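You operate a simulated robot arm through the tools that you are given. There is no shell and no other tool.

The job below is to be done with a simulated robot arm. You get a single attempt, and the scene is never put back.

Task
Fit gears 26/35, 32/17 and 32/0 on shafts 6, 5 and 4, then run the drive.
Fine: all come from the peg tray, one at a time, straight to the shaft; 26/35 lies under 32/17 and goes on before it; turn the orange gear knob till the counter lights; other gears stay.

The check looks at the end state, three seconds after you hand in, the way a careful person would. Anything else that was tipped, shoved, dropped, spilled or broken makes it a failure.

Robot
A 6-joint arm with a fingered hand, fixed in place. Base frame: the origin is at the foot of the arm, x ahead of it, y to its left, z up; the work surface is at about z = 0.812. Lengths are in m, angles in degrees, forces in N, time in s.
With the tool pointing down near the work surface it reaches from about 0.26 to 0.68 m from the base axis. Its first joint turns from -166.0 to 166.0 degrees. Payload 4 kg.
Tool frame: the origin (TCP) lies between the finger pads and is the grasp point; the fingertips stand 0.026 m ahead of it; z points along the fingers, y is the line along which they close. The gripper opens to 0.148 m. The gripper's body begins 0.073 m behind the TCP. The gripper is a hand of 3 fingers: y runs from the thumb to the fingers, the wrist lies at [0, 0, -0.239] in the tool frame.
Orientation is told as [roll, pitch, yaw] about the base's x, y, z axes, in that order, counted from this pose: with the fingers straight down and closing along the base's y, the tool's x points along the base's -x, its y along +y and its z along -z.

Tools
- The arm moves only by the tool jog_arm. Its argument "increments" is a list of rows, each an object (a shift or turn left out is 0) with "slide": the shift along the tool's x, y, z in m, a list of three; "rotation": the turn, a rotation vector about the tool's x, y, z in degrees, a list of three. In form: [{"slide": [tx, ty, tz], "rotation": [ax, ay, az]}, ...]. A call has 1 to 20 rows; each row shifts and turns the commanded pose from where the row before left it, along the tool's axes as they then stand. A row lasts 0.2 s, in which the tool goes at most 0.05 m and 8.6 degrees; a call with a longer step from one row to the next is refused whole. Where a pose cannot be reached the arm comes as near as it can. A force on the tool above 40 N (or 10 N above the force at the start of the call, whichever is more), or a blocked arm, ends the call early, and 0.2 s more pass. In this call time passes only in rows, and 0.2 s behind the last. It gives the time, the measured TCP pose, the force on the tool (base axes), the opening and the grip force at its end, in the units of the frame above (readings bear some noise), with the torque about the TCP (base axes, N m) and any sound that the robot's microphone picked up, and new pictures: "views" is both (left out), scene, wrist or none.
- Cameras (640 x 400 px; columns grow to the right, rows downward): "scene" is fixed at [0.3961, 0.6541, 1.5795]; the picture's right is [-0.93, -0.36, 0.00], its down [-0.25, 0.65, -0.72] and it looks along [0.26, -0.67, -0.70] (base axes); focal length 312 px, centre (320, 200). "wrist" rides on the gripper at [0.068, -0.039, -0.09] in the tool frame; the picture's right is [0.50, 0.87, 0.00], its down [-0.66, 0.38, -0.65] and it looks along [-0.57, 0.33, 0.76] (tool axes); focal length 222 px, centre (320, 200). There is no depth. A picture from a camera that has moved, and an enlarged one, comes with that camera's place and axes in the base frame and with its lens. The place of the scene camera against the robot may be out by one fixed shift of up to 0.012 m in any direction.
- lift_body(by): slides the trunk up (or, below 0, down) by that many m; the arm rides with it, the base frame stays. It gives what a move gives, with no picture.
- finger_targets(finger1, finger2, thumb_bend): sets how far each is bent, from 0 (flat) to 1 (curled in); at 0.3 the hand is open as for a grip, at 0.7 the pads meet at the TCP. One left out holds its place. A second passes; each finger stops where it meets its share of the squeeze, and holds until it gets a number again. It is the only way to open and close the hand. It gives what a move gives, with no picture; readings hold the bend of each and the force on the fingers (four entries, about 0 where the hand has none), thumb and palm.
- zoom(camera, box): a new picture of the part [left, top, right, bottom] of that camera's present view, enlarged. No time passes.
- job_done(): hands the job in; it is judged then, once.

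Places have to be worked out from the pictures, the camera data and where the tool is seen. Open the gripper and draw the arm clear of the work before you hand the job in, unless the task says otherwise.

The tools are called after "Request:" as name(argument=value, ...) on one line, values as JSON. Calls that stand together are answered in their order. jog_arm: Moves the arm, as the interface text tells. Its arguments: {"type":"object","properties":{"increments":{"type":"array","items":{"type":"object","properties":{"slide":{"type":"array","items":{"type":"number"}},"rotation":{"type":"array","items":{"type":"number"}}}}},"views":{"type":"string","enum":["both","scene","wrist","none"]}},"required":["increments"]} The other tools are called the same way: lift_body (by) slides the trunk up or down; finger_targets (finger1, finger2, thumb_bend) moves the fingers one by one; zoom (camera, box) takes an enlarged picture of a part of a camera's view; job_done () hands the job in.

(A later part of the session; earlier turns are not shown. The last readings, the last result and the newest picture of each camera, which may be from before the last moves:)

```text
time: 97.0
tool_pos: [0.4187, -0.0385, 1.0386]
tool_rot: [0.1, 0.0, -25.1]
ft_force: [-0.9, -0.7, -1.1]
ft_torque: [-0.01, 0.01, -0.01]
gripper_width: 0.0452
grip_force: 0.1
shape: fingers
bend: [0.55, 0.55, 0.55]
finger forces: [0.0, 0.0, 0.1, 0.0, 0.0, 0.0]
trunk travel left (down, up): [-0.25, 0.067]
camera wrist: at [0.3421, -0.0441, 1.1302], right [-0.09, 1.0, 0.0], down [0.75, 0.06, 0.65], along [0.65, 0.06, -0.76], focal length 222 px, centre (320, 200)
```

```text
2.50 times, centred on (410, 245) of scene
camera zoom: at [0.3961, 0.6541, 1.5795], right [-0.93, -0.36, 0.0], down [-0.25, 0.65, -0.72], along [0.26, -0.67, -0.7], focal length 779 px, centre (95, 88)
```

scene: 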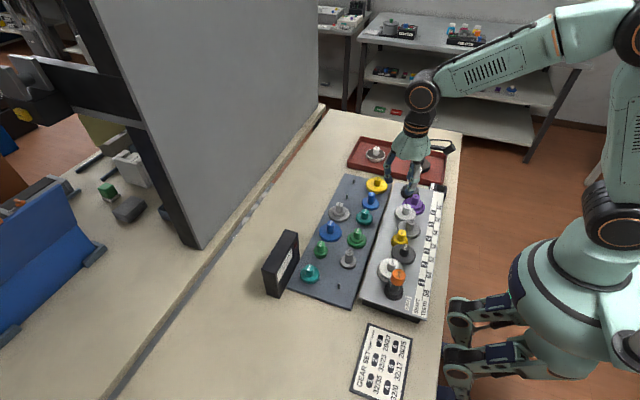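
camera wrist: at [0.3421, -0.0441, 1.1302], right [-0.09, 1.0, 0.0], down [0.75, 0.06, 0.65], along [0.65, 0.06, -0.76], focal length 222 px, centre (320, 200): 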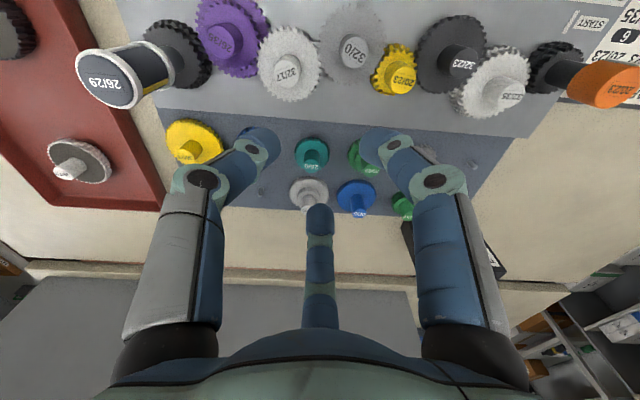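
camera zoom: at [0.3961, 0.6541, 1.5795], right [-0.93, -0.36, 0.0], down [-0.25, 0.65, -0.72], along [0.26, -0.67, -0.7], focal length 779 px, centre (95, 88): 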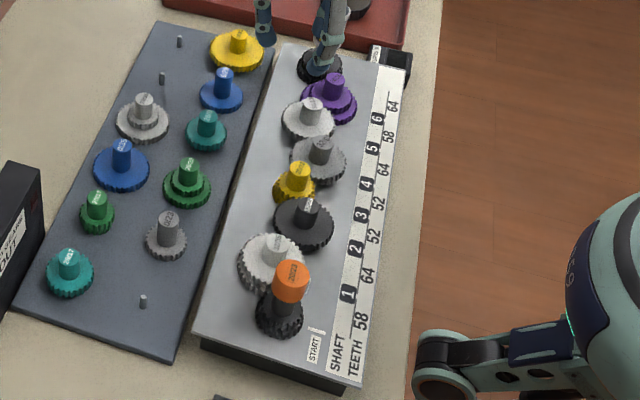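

All three gears are on. During release two fingertips pressed down briefly (26 N), so I'll inspect that 32/0 is level and correctly seated and meshed.

Request:
zoom(camera="scene", box=[385, 185, 435, 245])

Request:
zoom(camera="wrist", box=[310, 0, 400, 75])

Request:
zoom(camera="wrist", box=[290, 30, 340, 80])

Request:
zoom(camera="wrist", box=[360, 25, 410, 75])

```text
6.67 times, centred on (410, 215) of scene
camera zoom: at [0.3961, 0.6541, 1.5795], right [-0.93, -0.36, 0.0], down [-0.25, 0.65, -0.72], along [0.26, -0.67, -0.7], focal length 2077 px, centre (-280, 100)
```

zoom: 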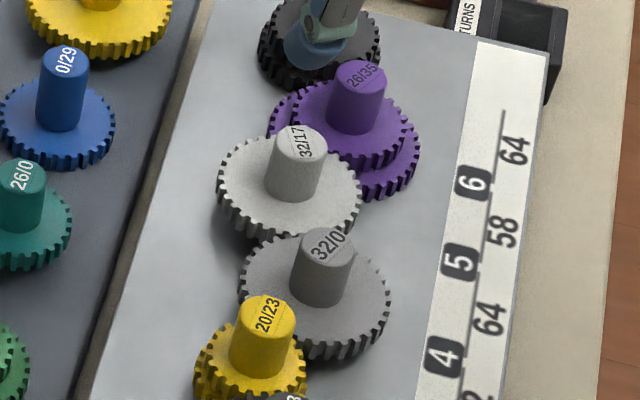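

```text
5.33 times, centred on (355, 38) of wrist
camera zoom: at [0.3421, -0.0441, 1.1302], right [-0.09, 1.0, 0.0], down [0.75, 0.06, 0.65], along [0.65, 0.06, -0.76], focal length 1185 px, centre (133, 1067)
```

zoom: 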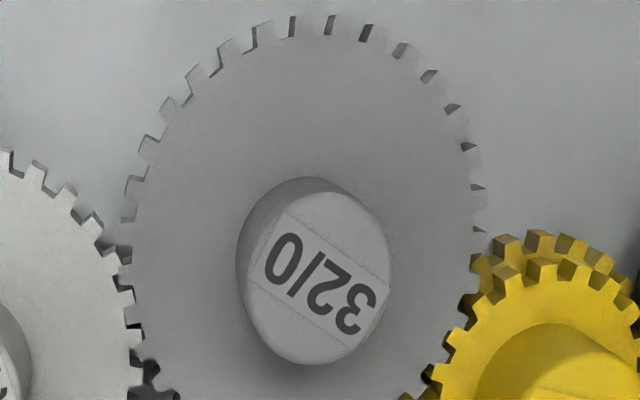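

```text
8.00 times, centred on (315, 55) of wrist
camera zoom: at [0.3421, -0.0441, 1.1302], right [-0.09, 1.0, 0.0], down [0.75, 0.06, 0.65], along [0.65, 0.06, -0.76], focal length 1777 px, centre (360, 1360)
```

zoom: 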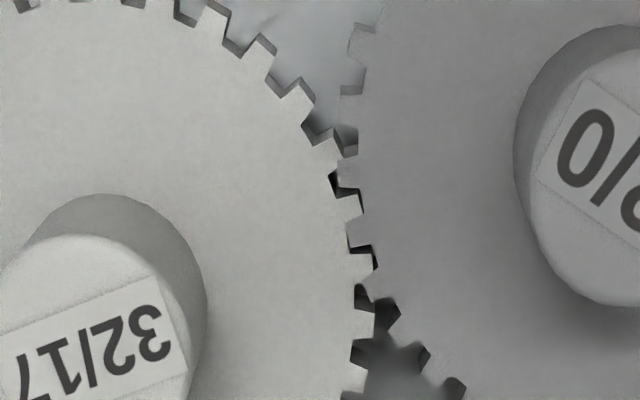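

```text
8.00 times, centred on (385, 50) of wrist
camera zoom: at [0.3421, -0.0441, 1.1302], right [-0.09, 1.0, 0.0], down [0.75, 0.06, 0.65], along [0.65, 0.06, -0.76], focal length 1777 px, centre (-200, 1400)
```

zoom: 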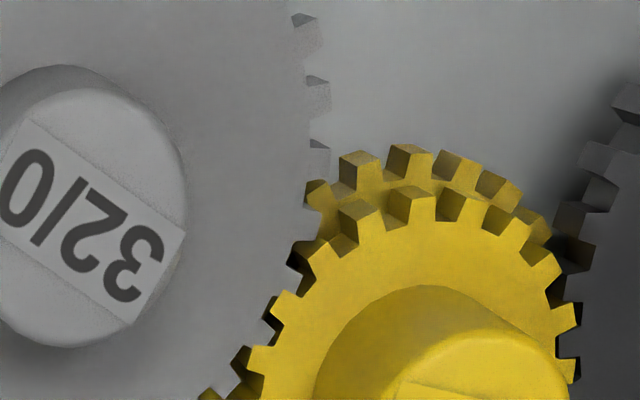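

Both meshes of 32/0 look correct and it sits level with its neighbours. Now to the drive: I'll move to look straight down on the orange knob at the START shaft.

Request:
jog_arm(increments=[{"rotation": [0, 0, -8.4]}, {"rotation": [0, 0, -8.4]}, {"rotation": [0, 0, -8.3]}, {"slide": [0, 0.0455, 0]}, {"slide": [0, 0.0455, 0]}, {"slide": [0, 0.0455, 0]}, {"slide": [0, 0.0455, 0]}, {"slide": [0, 0.0455, 0]}, {"slide": [0, 0.0455, 0]}, {"slide": [0, 0, 0]}, {"slide": [0, 0, 0]}], views="both")

Request:
zoom(camera="wrist", box=[260, 0, 380, 75])

Request:
zoom(camera="scene", box=[425, 165, 455, 205])

Request:
zoom(camera="scene", box=[365, 225, 435, 325])

```text
time: 99.4
tool_pos: [0.4188, 0.2369, 1.0453]
tool_rot: [-0.1, -0.1, 0.1]
ft_force: [-0.6, 0.2, 1.3]
ft_torque: [0.0, -0.01, 0.01]
gripper_width: 0.0453
grip_force: 0.0
shape: fingers
bend: [0.55, 0.55, 0.55]
finger forces: [0.1, 0.0, 0.1, 0.0, 0.1, 0.0]
trunk travel left (down, up): [-0.25, 0.067]
camera wrist: at [0.352, 0.1994, 1.1357], right [-0.5, 0.87, 0.0], down [0.66, 0.38, 0.65], along [0.57, 0.33, -0.76], focal length 222 px, centre (320, 200)
```

scene: 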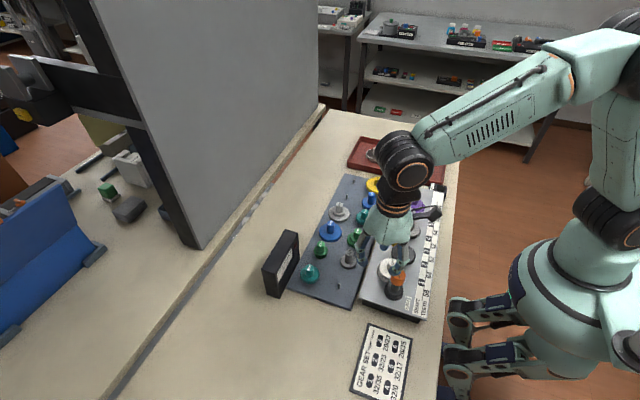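
wrist: 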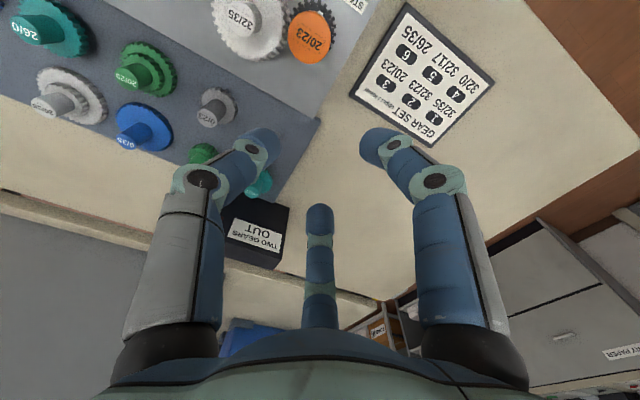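

```text
5.33 times, centred on (320, 38) of wrist
camera zoom: at [0.352, 0.1994, 1.1357], right [-0.5, 0.87, 0.0], down [0.66, 0.38, 0.65], along [0.57, 0.33, -0.76], focal length 1185 px, centre (320, 1067)
```

zoom: 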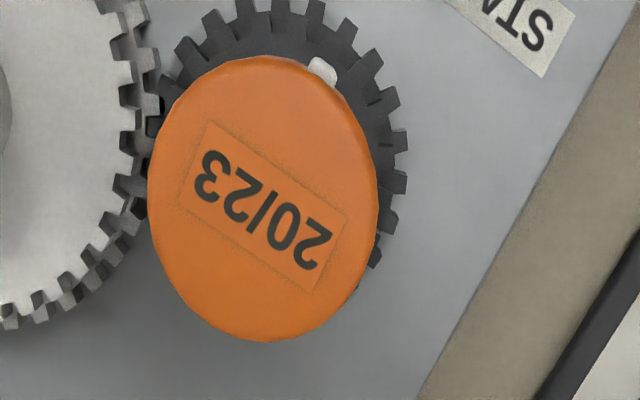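

```text
10.00 times, centred on (440, 185) of scene
camera zoom: at [0.3961, 0.6541, 1.5795], right [-0.93, -0.36, 0.0], down [-0.25, 0.65, -0.72], along [0.26, -0.67, -0.7], focal length 3116 px, centre (-880, 350)
```

zoom: 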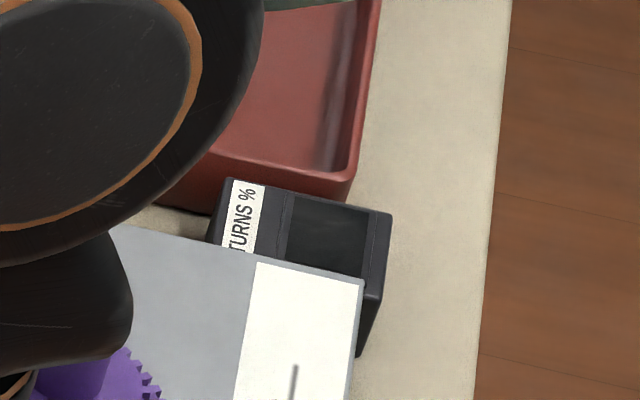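

```text
4.00 times, centred on (400, 275) of scene
camera zoom: at [0.3961, 0.6541, 1.5795], right [-0.93, -0.36, 0.0], down [-0.25, 0.65, -0.72], along [0.26, -0.67, -0.7], focal length 1246 px, centre (0, -100)
```

zoom: 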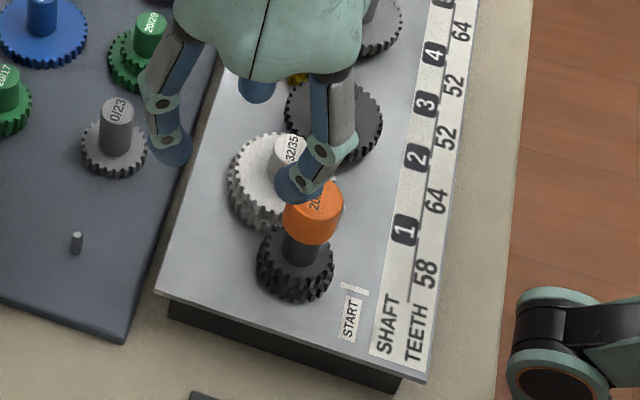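

The orange knob is about 32 mm wide, centred at (0.370, 0.201), top near z 0.93, with a white index mark on its flange at START. I'll open slightly more, move over it and yaw the hand to +75° so I have a long turning stroke available.

Request:
finger_targets(finger1=0.52, finger2=0.52, thumb_bend=0.52)

Request:
jog_arm(increments=[{"slide": [0.0247, -0.0189, 0]}, {"slide": [0.0246, -0.0189, 0]}, {"rotation": [0, 0, -8.3]}, {"rotation": [0, 0, -8.3]}, {"rotation": [0, 0, -8.3]}, {"rotation": [0, 0, -8.3]}, {"rotation": [0, 0, -8.3]}, {"rotation": [0, 0, -8.3]}, {"rotation": [0, 0, -8.3]}, {"rotation": [0, 0, -8.3]}, {"rotation": [0, 0, -8.6]}, {"slide": [0, 0, 0.03]}, {"slide": [0, 0, 0]}, {"slide": [0, 0, 0]}], views="both")

Request:
zoom(camera="wrist", box=[220, 80, 420, 205])

```text
time: 100.4
tool_pos: [0.4183, 0.2361, 1.0456]
tool_rot: [0.0, 0.0, 0.1]
ft_force: [-0.5, 0.4, -0.5]
ft_torque: [0.0, 0.0, 0.02]
gripper_width: 0.0549
grip_force: 0.0
shape: fingers
bend: [0.52, 0.52, 0.52]
finger forces: [0.0, 0.1, 0.0, 0.0, 0.1, 0.0]
trunk travel left (down, up): [-0.25, 0.067]
```

```text
time: 103.4
tool_pos: [0.3688, 0.198, 1.012]
tool_rot: [-0.1, 0.0, 75.0]
ft_force: [1.0, -0.2, -1.0]
ft_torque: [-0.01, -0.03, 0.0]
gripper_width: 0.0555
grip_force: 0.1
shape: fingers
bend: [0.52, 0.52, 0.52]
finger forces: [0.1, 0.0, 0.0, 0.1, 0.0, 0.1]
trunk travel left (down, up): [-0.25, 0.067]
camera wrist: at [0.3902, 0.1235, 1.104], right [-0.97, -0.26, 0.0], down [-0.2, 0.73, 0.65], along [-0.17, 0.63, -0.76], focal length 222 px, centre (320, 200)
```

scene: 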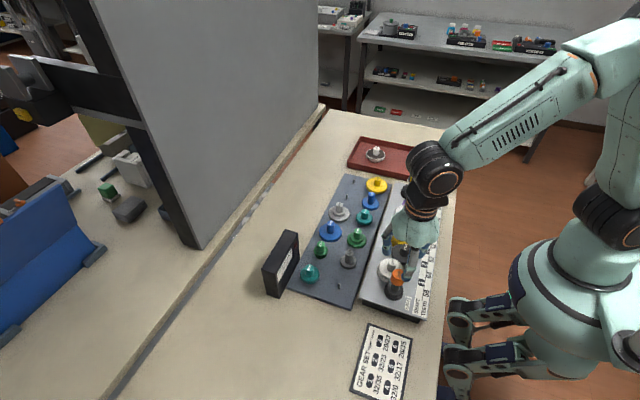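
wrist: 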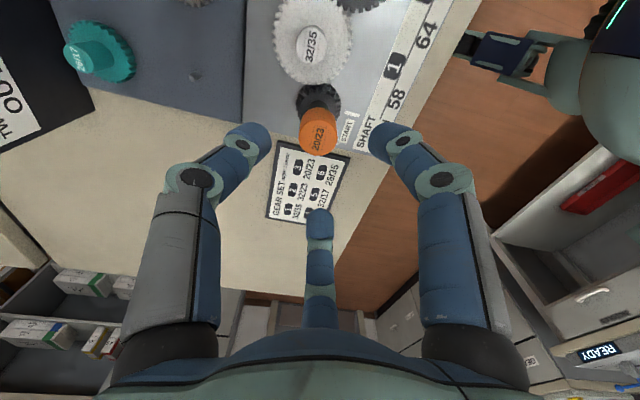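

```text
3.20 times, centred on (320, 142) of wrist
camera zoom: at [0.3902, 0.1235, 1.104], right [-0.97, -0.26, 0.0], down [-0.2, 0.73, 0.65], along [-0.17, 0.63, -0.76], focal length 711 px, centre (320, 384)
```

zoom: 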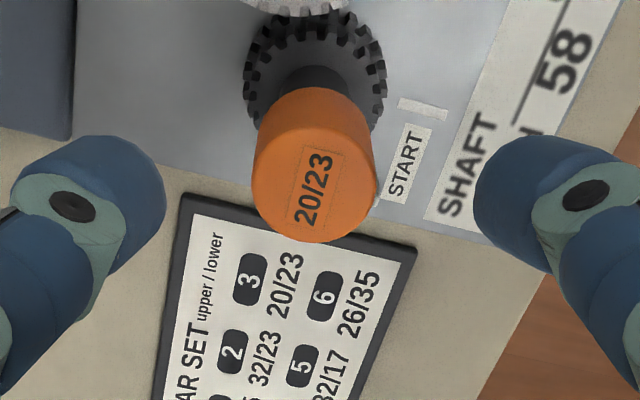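

The orange cap top is at about z 0.935. I'll centre (2.7 mm correction) and lower to TCP ≈ 0.945 to check before gripping.

Request:
jog_arm(increments=[{"slide": [-0.0026, -0.0008, 0.02]}, {"slide": [0, 0, 0.025]}, {"slide": [0, 0, 0.018]}, {"slide": [0, 0, 0.005]}, {"slide": [0, 0, 0]}, {"slide": [0, 0, 0]}], views="none")

Request:
zoom(camera="wrist", box=[220, 100, 420, 225])

Request:
zoom(camera="scene", box=[365, 235, 435, 305])

```text
time: 104.8
tool_pos: [0.3702, 0.2015, 0.9457]
tool_rot: [0.0, 0.0, 75.1]
ft_force: [-0.1, -0.1, 0.0]
ft_torque: [-0.02, 0.06, -0.01]
gripper_width: 0.055
grip_force: 0.2
shape: fingers
bend: [0.52, 0.52, 0.52]
finger forces: [0.0, 0.1, 0.1, 0.0, 0.0, 0.1]
trunk travel left (down, up): [-0.25, 0.067]
```

```text
3.20 times, centred on (320, 162) of wrist
camera zoom: at [0.3907, 0.1268, 1.0378], right [-0.97, -0.26, 0.0], down [-0.2, 0.73, 0.65], along [-0.17, 0.63, -0.76], focal length 711 px, centre (320, 320)
```

zoom: 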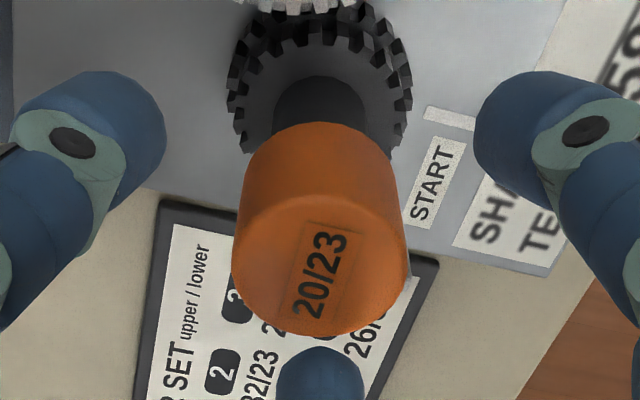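

```text
5.71 times, centred on (400, 270) of scene
camera zoom: at [0.3961, 0.6541, 1.5795], right [-0.93, -0.36, 0.0], down [-0.25, 0.65, -0.72], along [0.26, -0.67, -0.7], focal length 1781 px, centre (-137, -200)
```

zoom: 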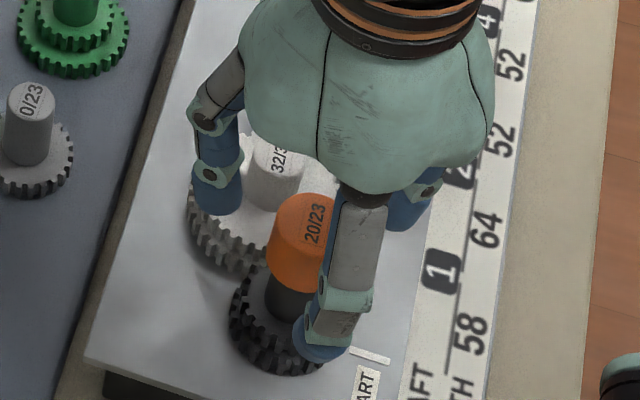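

Centred laterally; lowering 7.5 mm to grip height with a 1 mm trim, then closing on the orange cap.

Request:
jog_arm(increments=[{"slide": [0.0007, -0.0008, 0.003]}, {"slide": [0, 0, 0.003]}, {"slide": [0, 0, 0.0015]}, {"slide": [0, 0, 0]}, {"slide": [0, 0, 0]}], views="none")

Request:
finger_targets(finger1=0.7, finger2=0.7, thumb_bend=0.7)

Request:
zoom(camera="wrist", box=[220, 100, 420, 225])

Request:
zoom(camera="scene", box=[365, 235, 435, 305])

```text
time: 106.0
tool_pos: [0.3702, 0.1992, 0.9378]
tool_rot: [0.1, 0.1, 75.0]
ft_force: [-0.3, -0.7, -1.0]
ft_torque: [-0.01, 0.0, 0.02]
gripper_width: 0.055
grip_force: 0.1
shape: fingers
bend: [0.52, 0.52, 0.52]
finger forces: [0.0, 0.1, 0.0, 0.1, 0.0, 0.1]
trunk travel left (down, up): [-0.25, 0.067]
```

```text
time: 107.0
tool_pos: [0.3711, 0.1993, 0.9377]
tool_rot: [0.0, -0.1, 75.0]
ft_force: [4.0, -0.4, -1.3]
ft_torque: [0.0, -0.08, 0.04]
gripper_width: 0.0214
grip_force: 11.7
shape: fingers
bend: [0.62, 0.62, 0.64]
finger forces: [6.4, 6.8, 0.0, 0.0, 9.4, 0.0]
trunk travel left (down, up): [-0.25, 0.067]
```

```text
3.20 times, centred on (320, 162) of wrist
camera zoom: at [0.3917, 0.1252, 1.0291], right [-0.97, -0.26, 0.0], down [-0.2, 0.73, 0.65], along [-0.17, 0.63, -0.76], focal length 711 px, centre (320, 320)
```

zoom: 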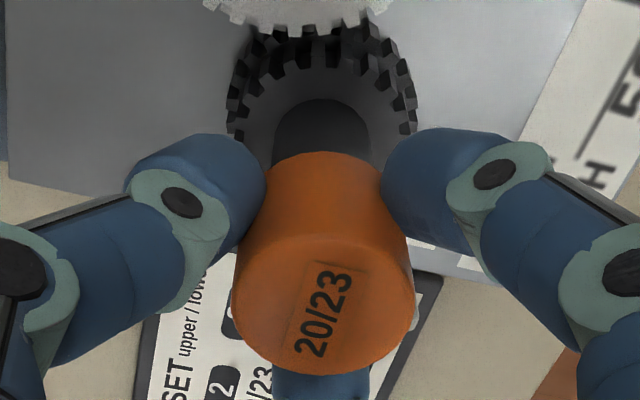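

```text
5.71 times, centred on (400, 270) of scene
camera zoom: at [0.3961, 0.6541, 1.5795], right [-0.93, -0.36, 0.0], down [-0.25, 0.65, -0.72], along [0.26, -0.67, -0.7], focal length 1781 px, centre (-137, -200)
```

zoom: 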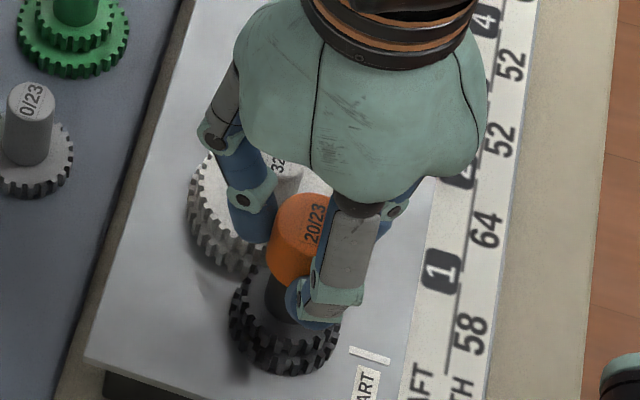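

Gripped (6–9 N per finger). Starting with a small test turn of 12° clockwise to check that the train moves and the forces stay low.

Request:
jog_arm(increments=[{"slide": [-0.0003, -0.0008, 0]}, {"rotation": [0, 0, 3]}, {"rotation": [0, 0, 3]}, {"rotation": [0, 0, 3]}, {"rotation": [0, 0, 3]}, {"slide": [0, 0, 0]}], views="both")

Request:
zoom(camera="wrist", box=[220, 60, 420, 205])

Request:
zoom(camera="scene", box=[385, 165, 455, 245])

```text
time: 108.4
tool_pos: [0.3715, 0.1985, 0.9387]
tool_rot: [0.0, 0.0, 63.0]
ft_force: [-1.3, -2.2, -6.2]
ft_torque: [-0.08, 0.07, -0.02]
gripper_width: 0.0213
grip_force: 10.7
shape: fingers
bend: [0.62, 0.62, 0.65]
finger forces: [7.4, 6.5, 0.0, 0.1, 7.4, 0.0]
trunk travel left (down, up): [-0.25, 0.067]
camera wrist: at [0.3766, 0.1226, 1.0297], right [-1.0, -0.05, 0.0], down [-0.04, 0.76, 0.65], along [-0.03, 0.65, -0.76], focal length 222 px, centre (320, 200)
```

scene: 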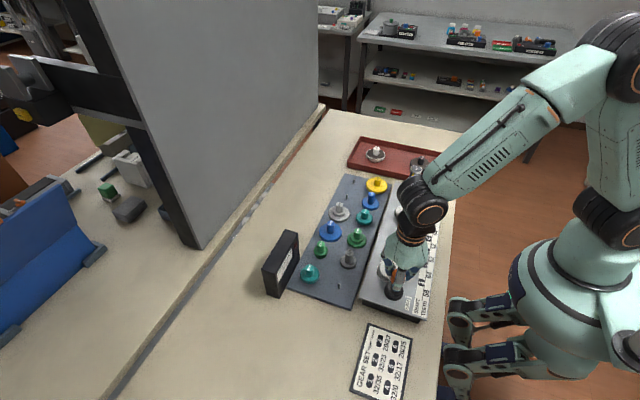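
wrist: 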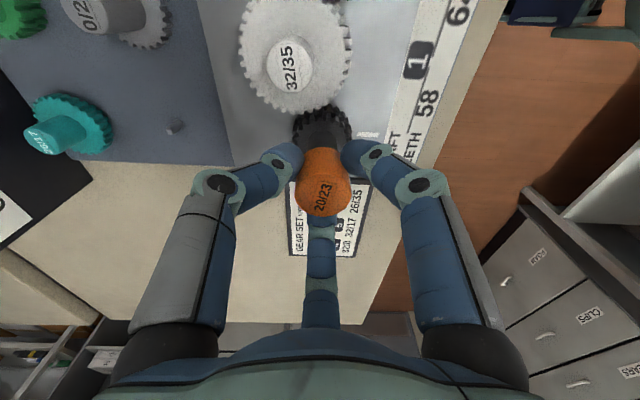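

```text
2.76 times, centred on (320, 132) of wrist
camera zoom: at [0.3766, 0.1226, 1.0297], right [-1.0, -0.05, 0.0], down [-0.04, 0.76, 0.65], along [-0.03, 0.65, -0.76], focal length 613 px, centre (320, 386)
```

zoom: 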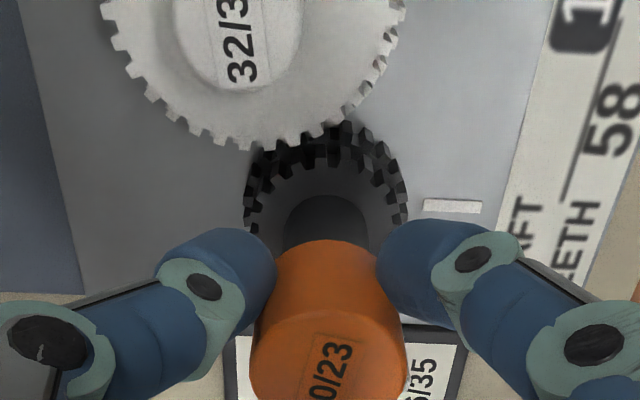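

```text
5.00 times, centred on (420, 205) of scene
camera zoom: at [0.3961, 0.6541, 1.5795], right [-0.93, -0.36, 0.0], down [-0.25, 0.65, -0.72], along [0.26, -0.67, -0.7], focal length 1558 px, centre (-180, 175)
```

zoom: 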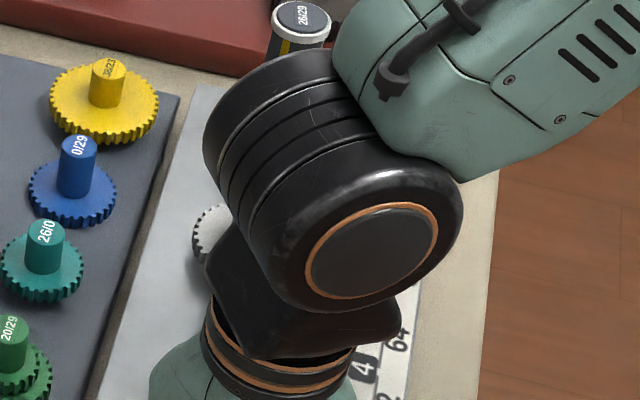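

The knob turns with the hand, but ft z of −6 N shows I'm pulling up slightly; I'll come down 1 mm and re-read.

Request:
jog_arm(increments=[{"slide": [0, 0, 0.001]}, {"slide": [0, 0, 0]}, {"slide": [0, 0, 0]}], views="none")

Request:
zoom(camera="wrist", box=[220, 0, 420, 205])

```text
time: 109.2
tool_pos: [0.3727, 0.1985, 0.9377]
tool_rot: [0.0, 0.1, 63.0]
ft_force: [-1.0, -1.8, 2.7]
ft_torque: [-0.02, 0.04, -0.01]
gripper_width: 0.0215
grip_force: 10.7
shape: fingers
bend: [0.62, 0.62, 0.65]
finger forces: [7.8, 6.9, 0.2, 0.0, 8.3, 0.0]
trunk travel left (down, up): [-0.25, 0.067]
```

```text
1.95 times, centred on (320, 102) of wrist
camera zoom: at [0.3765, 0.1225, 1.0289], right [-1.0, -0.05, 0.0], down [-0.04, 0.76, 0.65], along [-0.03, 0.65, -0.76], focal length 433 px, centre (320, 390)
```

zoom: 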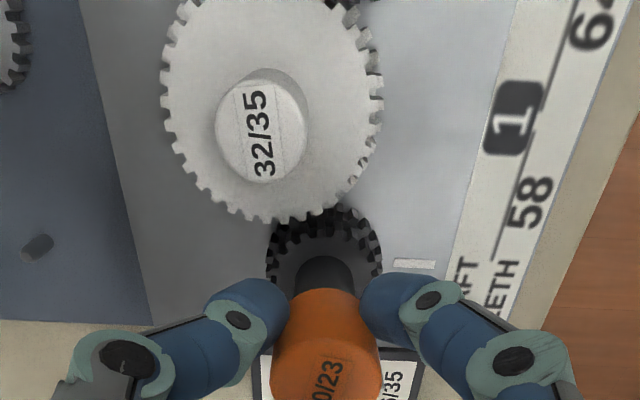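

Forces are near neutral now. Continuing the clockwise turn: 80° in 4° rows, with tiny compensation so the knob axis stays fixed.

Request:
jog_arm(increments=[{"slide": [8e-05, -6e-05, 0], "rotation": [0, 0, 4]}, {"slide": [8e-05, -6e-05, 0], "rotation": [0, 0, 4]}, {"slide": [8e-05, -6e-05, 0], "rotation": [0, 0, 4]}, {"slide": [8e-05, -6e-05, 0], "rotation": [0, 0, 4]}, {"slide": [8e-05, -6e-05, 0], "rotation": [0, 0, 4]}, {"slide": [8e-05, -6e-05, 0], "rotation": [0, 0, 4]}, {"slide": [8e-05, -6e-05, 0], "rotation": [0, 0, 4]}, {"slide": [8e-05, -6e-05, 0], "rotation": [0, 0, 4]}, {"slide": [8e-05, -6e-05, 0], "rotation": [0, 0, 4]}, {"slide": [8e-05, -6e-05, 0], "rotation": [0, 0, 4]}], views="both")

Request:
zoom(camera="wrist", box=[160, 0, 480, 205])

```text
time: 111.4
tool_pos: [0.3713, 0.1972, 0.9371]
tool_rot: [0.0, -0.1, 23.0]
ft_force: [-3.4, -0.2, 6.0]
ft_torque: [0.03, 0.11, 0.0]
gripper_width: 0.0212
grip_force: 12.7
shape: fingers
bend: [0.62, 0.62, 0.65]
finger forces: [9.5, 7.7, 0.0, 0.0, 8.0, 0.0]
trunk travel left (down, up): [-0.25, 0.067]
camera wrist: at [0.3253, 0.1372, 1.0284], right [-0.8, 0.6, 0.0], down [0.46, 0.6, 0.65], along [0.4, 0.52, -0.76], focal length 222 px, centre (320, 200)
```

scene: 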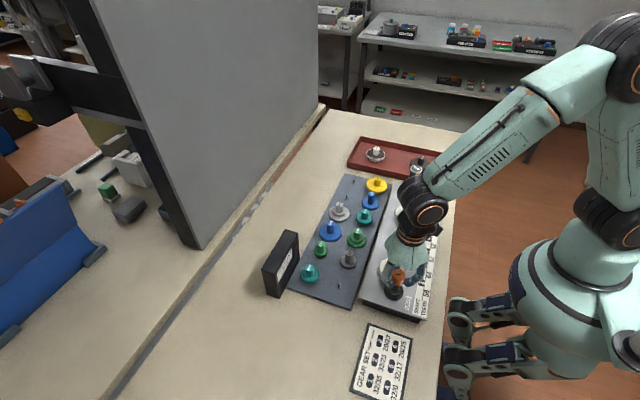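
wrist: 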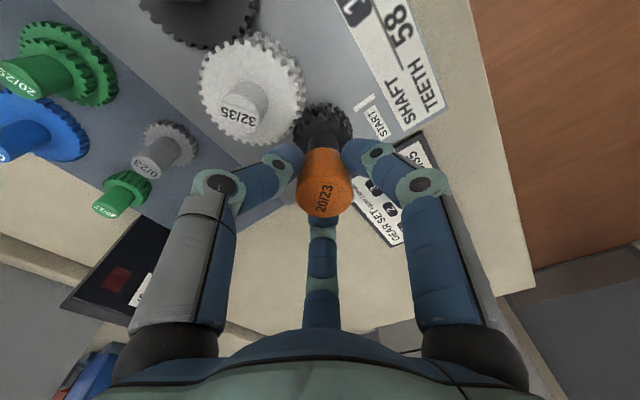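

```text
1.95 times, centred on (320, 102) of wrist
camera zoom: at [0.3253, 0.1372, 1.0284], right [-0.8, 0.6, 0.0], down [0.46, 0.6, 0.65], along [0.4, 0.52, -0.76], focal length 433 px, centre (320, 390)
```

zoom: 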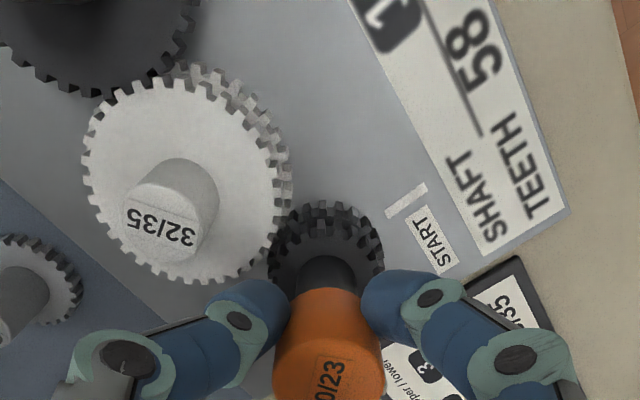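

The train turns (gear 1's label swung round). Continuing the stroke clockwise toward yaw −75°.

Request:
jog_arm(increments=[{"slide": [8e-05, -6e-05, -0.0005], "rotation": [0, 0, 4.9]}, {"slide": [0.0001, -7e-05, 0], "rotation": [0, 0, 4.9]}, {"slide": [0.0001, -7e-05, 0], "rotation": [0, 0, 4.9]}, {"slide": [0.0001, -7e-05, 0], "rotation": [0, 0, 4.9]}, {"slide": [0.0001, -7e-05, 0], "rotation": [0, 0, 4.9]}, {"slide": [0.0001, -7e-05, 0], "rotation": [0, 0, 4.9]}, {"slide": [0.0001, -7e-05, 0], "rotation": [0, 0, 4.9]}, {"slide": [0.0001, -7e-05, 0], "rotation": [0, 0, 4.9]}, {"slide": [0.0001, -7e-05, 0], "rotation": [0, 0, 4.9]}, {"slide": [0.0001, -7e-05, 0], "rotation": [0, 0, 4.9]}, {"slide": [0.0001, -7e-05, 0], "rotation": [0, 0, 4.9]}, {"slide": [0.0001, -7e-05, 0], "rotation": [0, 0, 4.9]}, {"slide": [0.0001, -7e-05, 0], "rotation": [0, 0, 4.9]}, {"slide": [0.0001, -7e-05, 0], "rotation": [0, 0, 4.9]}, {"slide": [0.0001, -7e-05, 0], "rotation": [0, 0, 4.9]}, {"slide": [0.0001, -7e-05, 0], "rotation": [0, 0, 4.9]}, {"slide": [0.0001, -7e-05, 0], "rotation": [0, 0, 4.9]}, {"slide": [0.0001, -7e-05, 0], "rotation": [0, 0, 4.9]}, {"slide": [0.0001, -7e-05, 0], "rotation": [0, 0, 4.9]}, {"slide": [0.0001, -7e-05, 0], "rotation": [0, 0, 4.9]}], views="both")

Request:
zoom(camera="wrist", box=[160, 0, 480, 205])

```text
time: 115.6
tool_pos: [0.3693, 0.1983, 0.9372]
tool_rot: [0.1, 0.0, -75.0]
ft_force: [-4.9, 3.4, 0.1]
ft_torque: [0.14, 0.12, 0.04]
gripper_width: 0.0219
grip_force: 11.7
shape: fingers
bend: [0.61, 0.63, 0.65]
finger forces: [8.2, 5.3, 0.0, 0.0, 10.0, 0.0]
trunk travel left (down, up): [-0.25, 0.067]
camera wrist: at [0.315, 0.2542, 1.0289], right [0.71, 0.71, 0.0], down [0.53, -0.54, 0.65], along [0.46, -0.46, -0.76], focal length 222 px, centre (320, 200)
```

scene: 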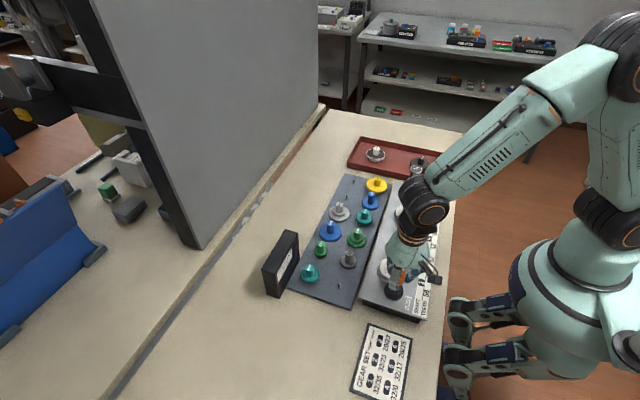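
wrist: 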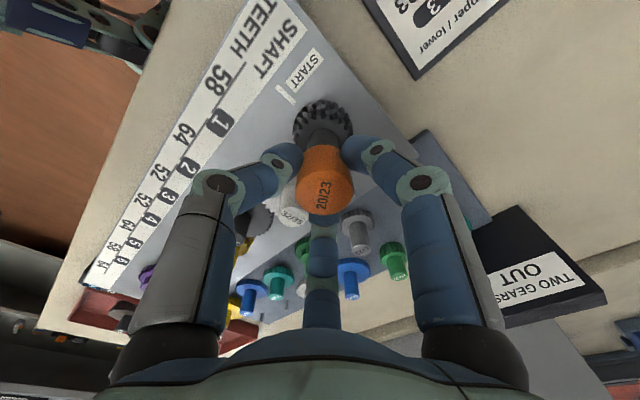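

```text
1.95 times, centred on (320, 102) of wrist
camera zoom: at [0.315, 0.2542, 1.0289], right [0.71, 0.71, 0.0], down [0.53, -0.54, 0.65], along [0.46, -0.46, -0.76], focal length 433 px, centre (320, 390)
```

zoom: 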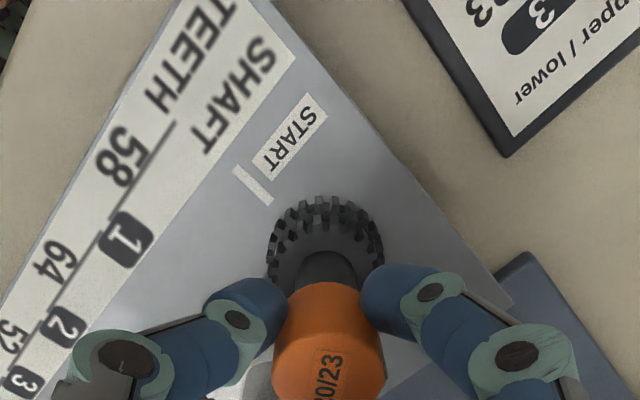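

150° done without slipping. Checking the output handle and the counter in the scene view.

Request:
zoom(camera="scene", box=[395, 145, 465, 205])

Request:
zoom(camera="wrist", box=[80, 200, 260, 340])

```text
6.67 times, centred on (430, 175) of scene
camera zoom: at [0.3961, 0.6541, 1.5795], right [-0.93, -0.36, 0.0], down [-0.25, 0.65, -0.72], along [0.26, -0.67, -0.7], focal length 2077 px, centre (-413, 367)
```

zoom: 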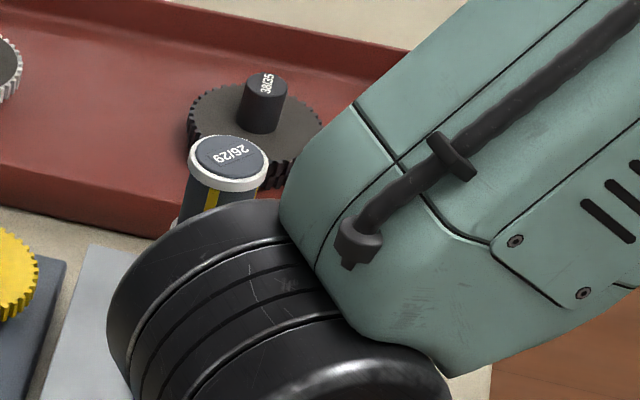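

```text
2.86 times, centred on (170, 270) of wrist
camera zoom: at [0.315, 0.2542, 1.0289], right [0.71, 0.71, 0.0], down [0.53, -0.54, 0.65], along [0.46, -0.46, -0.76], focal length 635 px, centre (749, 0)
```

zoom: 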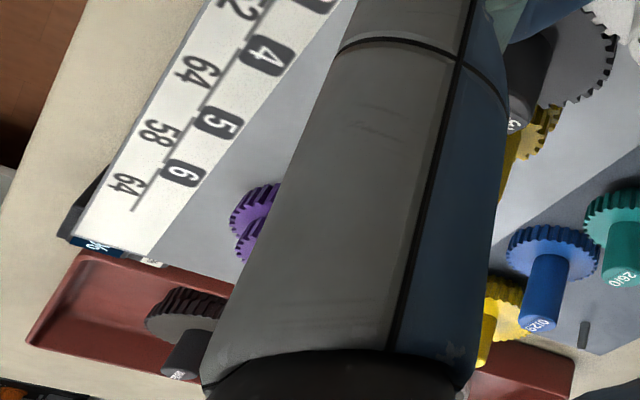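

The output gear has turned with the train. A small bluish readout shows at the counter; zooming in on it.

Request:
zoom(camera="wrist", box=[70, 270, 130, 300])

```text
10.67 times, centred on (100, 285) of wrist
camera zoom: at [0.315, 0.2542, 1.0289], right [0.71, 0.71, 0.0], down [0.53, -0.54, 0.65], along [0.46, -0.46, -0.76], focal length 2369 px, centre (2667, -707)
```

zoom: 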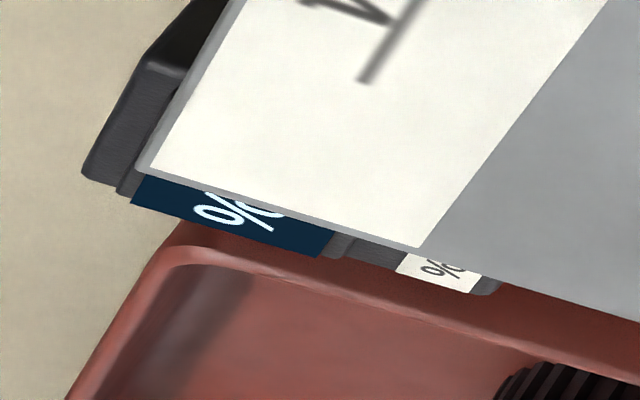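

The counter display has come on and shows a percentage. I'll release, rise and step aside so the scene camera can read it.

Request:
finger_targets(finger1=0.52, finger2=0.52, thumb_bend=0.52)

Request:
jog_arm(increments=[{"slide": [0, 0, -0.015]}, {"slide": [0, 0, -0.025]}, {"slide": [0, 0, -0.03]}, {"slide": [0, 0, -0.035]}, {"rotation": [0, 0, -8.4]}, {"rotation": [0, 0, -8.4]}, {"rotation": [0, 0, -8.4]}, {"rotation": [0, 0, -8.4]}, {"rotation": [0, 0, -8.4]}, {"rotation": [0, 0, -8.4]}, {"rotation": [0, 0, -8.4]}, {"rotation": [0, 0, -8.4]}, {"rotation": [0, 0, -7.8]}, {"slide": [-0.025, 0.02, 0]}, {"slide": [-0.025, 0.02, 0]}, {"slide": [0, 0, 0]}], views="both")

Request:
zoom(camera="scene", box=[425, 170, 455, 200])

Request:
zoom(camera="wrist", box=[240, 0, 380, 90])

```text
time: 116.6
tool_pos: [0.3698, 0.1966, 0.9375]
tool_rot: [0.0, 0.0, -75.0]
ft_force: [0.1, 0.7, 0.4]
ft_torque: [0.0, 0.03, 0.0]
gripper_width: 0.0548
grip_force: 0.0
shape: fingers
bend: [0.52, 0.52, 0.52]
finger forces: [0.0, 0.1, 0.1, 0.1, 0.0, 0.0]
trunk travel left (down, up): [-0.25, 0.067]
```

```text
time: 120.0
tool_pos: [0.4204, 0.2371, 1.0424]
tool_rot: [0.0, -0.1, 0.0]
ft_force: [0.4, -0.1, 0.0]
ft_torque: [-0.01, -0.02, 0.01]
gripper_width: 0.055
grip_force: 0.0
shape: fingers
bend: [0.52, 0.52, 0.52]
finger forces: [0.1, 0.0, 0.1, 0.0, 0.1, 0.1]
trunk travel left (down, up): [-0.25, 0.067]
camera wrist: at [0.3531, 0.2006, 1.1336], right [-0.5, 0.87, 0.0], down [0.65, 0.38, 0.65], along [0.57, 0.33, -0.76], focal length 222 px, centre (320, 200)
```

scene: 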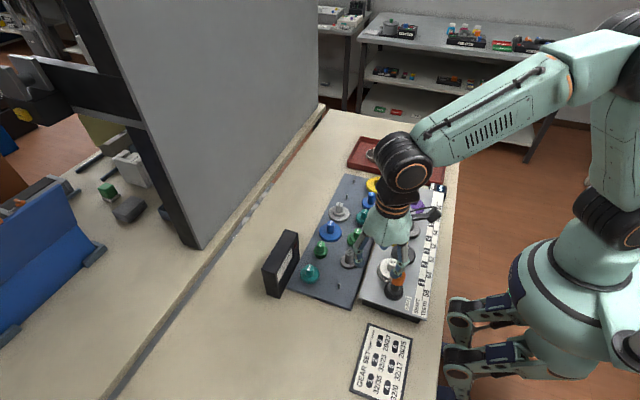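
wrist: 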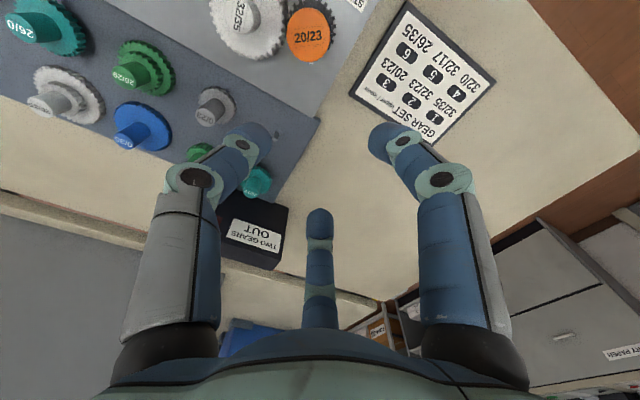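

```text
13.33 times, centred on (440, 185) of scene
camera zoom: at [0.3961, 0.6541, 1.5795], right [-0.93, -0.36, 0.0], down [-0.25, 0.65, -0.72], along [0.26, -0.67, -0.7], focal length 4155 px, centre (-1280, 400)
```

zoom: 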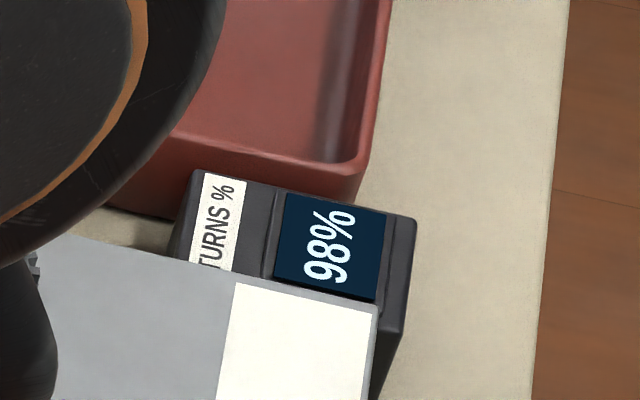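

```text
4.44 times, centred on (310, 45) of wrist
camera zoom: at [0.3531, 0.2006, 1.1336], right [-0.5, 0.87, 0.0], down [0.65, 0.38, 0.65], along [0.57, 0.33, -0.76], focal length 987 px, centre (364, 889)
```

zoom: 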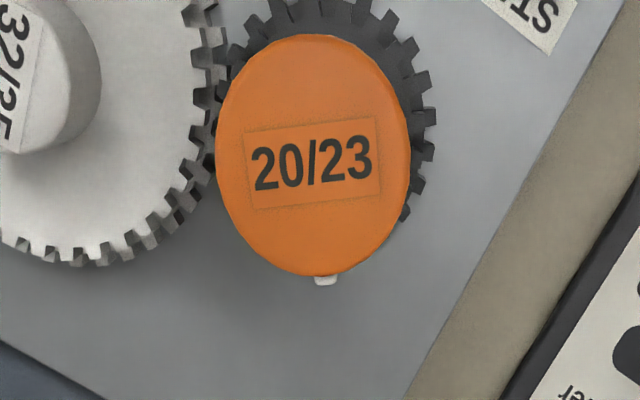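

The counter is lit and reads 98 % — exactly the expected ratio 23·32/(26·29) = 0.976. Now I'll draw the arm up and clear to the side, open the hand fully, and inspect the whole work area.

Request:
jog_arm(increments=[{"slide": [0, 0, -0.04]}, {"slide": [0, 0, -0.04]}, {"slide": [0, 0, -0.03]}, {"slide": [0, 0.045, 0]}, {"slide": [0, 0.045, 0]}, {"slide": [0, 0.045, 0]}, {"slide": [0, 0, 0]}], views="none")

Request:
finger_targets(finger1=0.3, finger2=0.3, thumb_bend=0.3)

Request:
zoom(camera="scene", box=[250, 130, 470, 330])

Request:
zoom(camera="scene", box=[380, 160, 460, 250])

Request:
zoom(camera="scene", box=[260, 225, 310, 305])

```text
time: 121.6
tool_pos: [0.4197, 0.3723, 1.1526]
tool_rot: [0.0, 0.0, 0.1]
ft_force: [0.0, -0.2, -0.1]
ft_torque: [-0.01, -0.01, 0.03]
gripper_width: 0.0551
grip_force: 0.0
shape: fingers
bend: [0.52, 0.52, 0.52]
finger forces: [0.0, 0.1, 0.1, 0.1, 0.0, 0.0]
trunk travel left (down, up): [-0.25, 0.067]
```

```text
time: 122.6
tool_pos: [0.4212, 0.3724, 1.1518]
tool_rot: [0.0, 0.0, 0.1]
ft_force: [0.2, -0.3, 0.1]
ft_torque: [-0.03, 0.0, -0.02]
gripper_width: 0.1264
grip_force: 0.1
shape: fingers
bend: [0.3, 0.3, 0.3]
finger forces: [0.0, 0.0, 0.0, 0.1, 0.0, 0.1]
trunk travel left (down, up): [-0.25, 0.067]
```

```text
2.00 times, centred on (360, 230) of scene
camera zoom: at [0.3961, 0.6541, 1.5795], right [-0.93, -0.36, 0.0], down [-0.25, 0.65, -0.72], along [0.26, -0.67, -0.7], focal length 623 px, centre (240, 140)
```

zoom: 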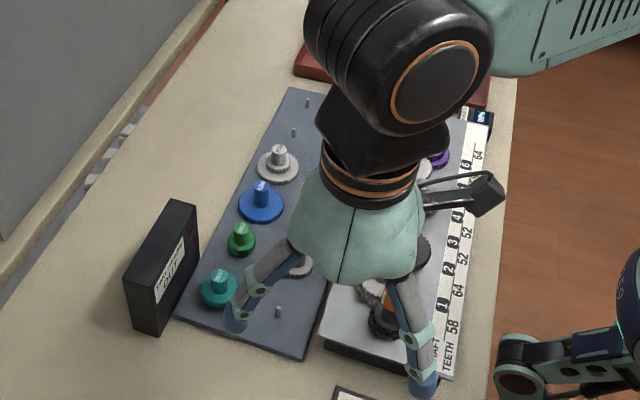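

```text
4.44 times, centred on (420, 205) of scene
camera zoom: at [0.3961, 0.6541, 1.5795], right [-0.93, -0.36, 0.0], down [-0.25, 0.65, -0.72], along [0.26, -0.67, -0.7], focal length 1385 px, centre (-124, 178)
```

zoom: 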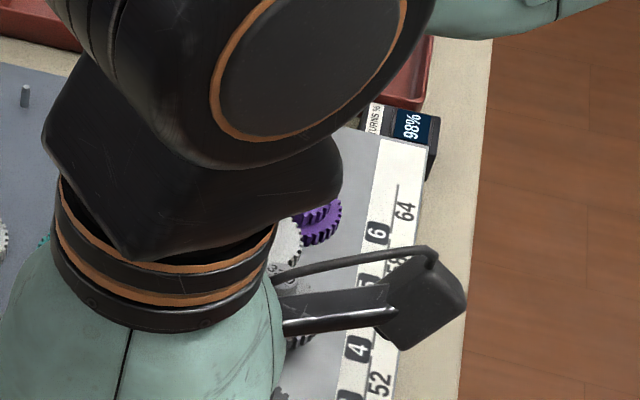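

```text
5.00 times, centred on (285, 265) of scene
camera zoom: at [0.3961, 0.6541, 1.5795], right [-0.93, -0.36, 0.0], down [-0.25, 0.65, -0.72], along [0.26, -0.67, -0.7], focal length 1558 px, centre (495, -125)
```

zoom: 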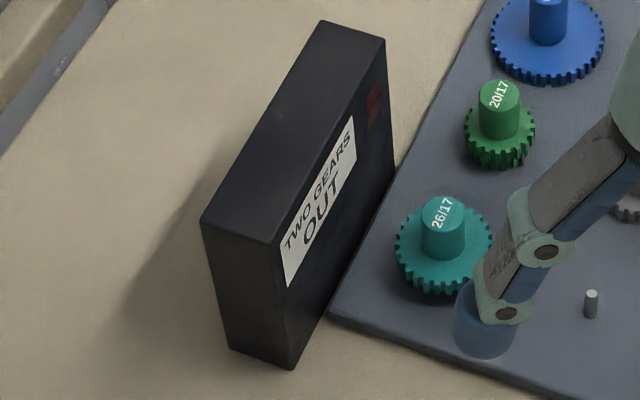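

The "TWO GEARS OUT" lamp is dark and the counter stays lit. The arm blocks the scene view here, so I'll swing high above the plate to inspect it with the wrist camera.

Request:
jog_arm(increments=[{"slide": [0, -0.045, 0]}, {"slide": [0, -0.045, 0]}, {"slide": [0, -0.045, 0]}, {"slide": [0, -0.045, 0]}, {"slide": [0, -0.045, 0]}, {"slide": [0, -0.045, 0]}, {"slide": [0, -0.045, 0]}, {"slide": [0, -0.045, 0]}, {"slide": [0, 0, 0]}], views="both")

Request:
zoom(camera="wrist", box=[120, 0, 480, 180])

Request:
zoom(camera="scene", box=[260, 140, 460, 320])

```text
time: 124.6
tool_pos: [0.4181, 0.0141, 1.1539]
tool_rot: [0.0, 0.0, 0.0]
ft_force: [-0.1, 0.4, -1.1]
ft_torque: [-0.01, 0.01, 0.01]
gripper_width: 0.1265
grip_force: 0.1
shape: fingers
bend: [0.3, 0.3, 0.3]
finger forces: [0.1, 0.0, 0.0, 0.0, 0.0, 0.0]
trunk travel left (down, up): [-0.25, 0.067]
camera wrist: at [0.3517, -0.0237, 1.2462], right [-0.5, 0.87, 0.0], down [0.66, 0.38, 0.65], along [0.57, 0.33, -0.76], focal length 222 px, centre (320, 200)
```

scene: 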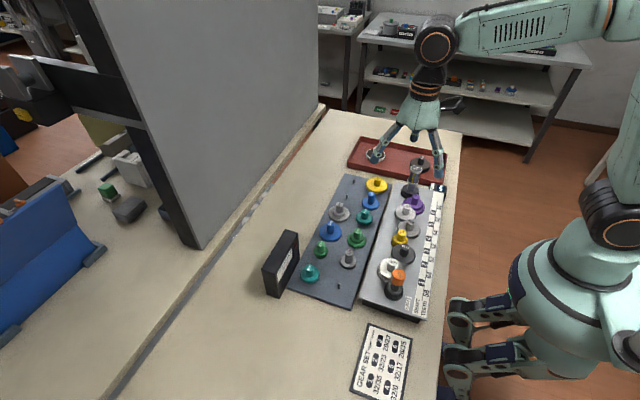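
wrist: 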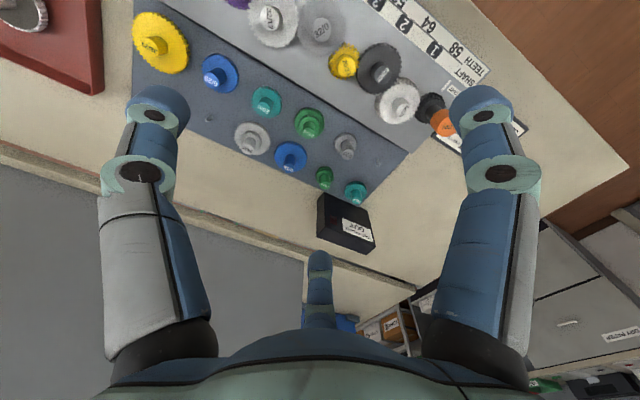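

```text
1.78 times, centred on (300, 90) of wrist
camera zoom: at [0.3517, -0.0237, 1.2462], right [-0.5, 0.87, 0.0], down [0.66, 0.38, 0.65], along [0.57, 0.33, -0.76], focal length 395 px, centre (356, 396)
```

zoom: 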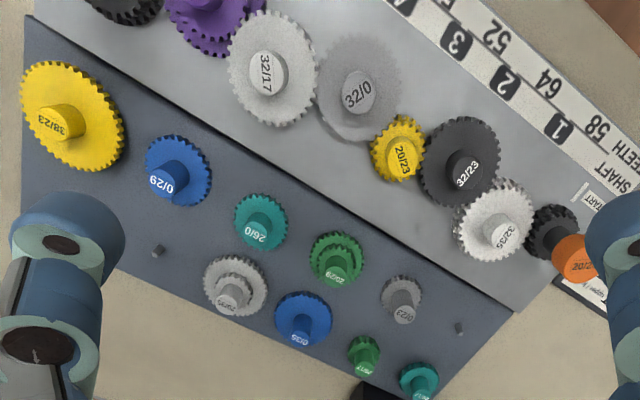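

```text
2.22 times, centred on (360, 230) of scene
camera zoom: at [0.3961, 0.6541, 1.5795], right [-0.93, -0.36, 0.0], down [-0.25, 0.65, -0.72], along [0.26, -0.67, -0.7], focal length 692 px, centre (231, 133)
```

zoom: 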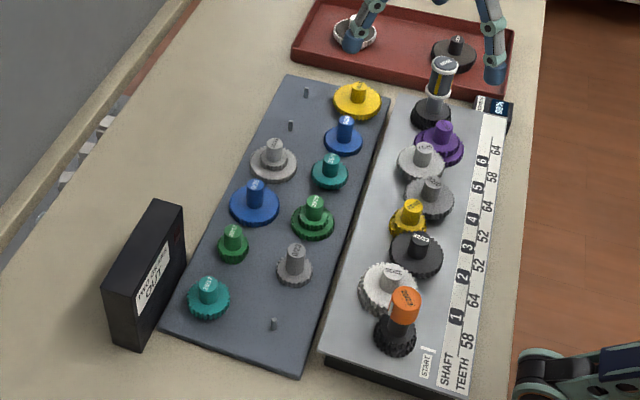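

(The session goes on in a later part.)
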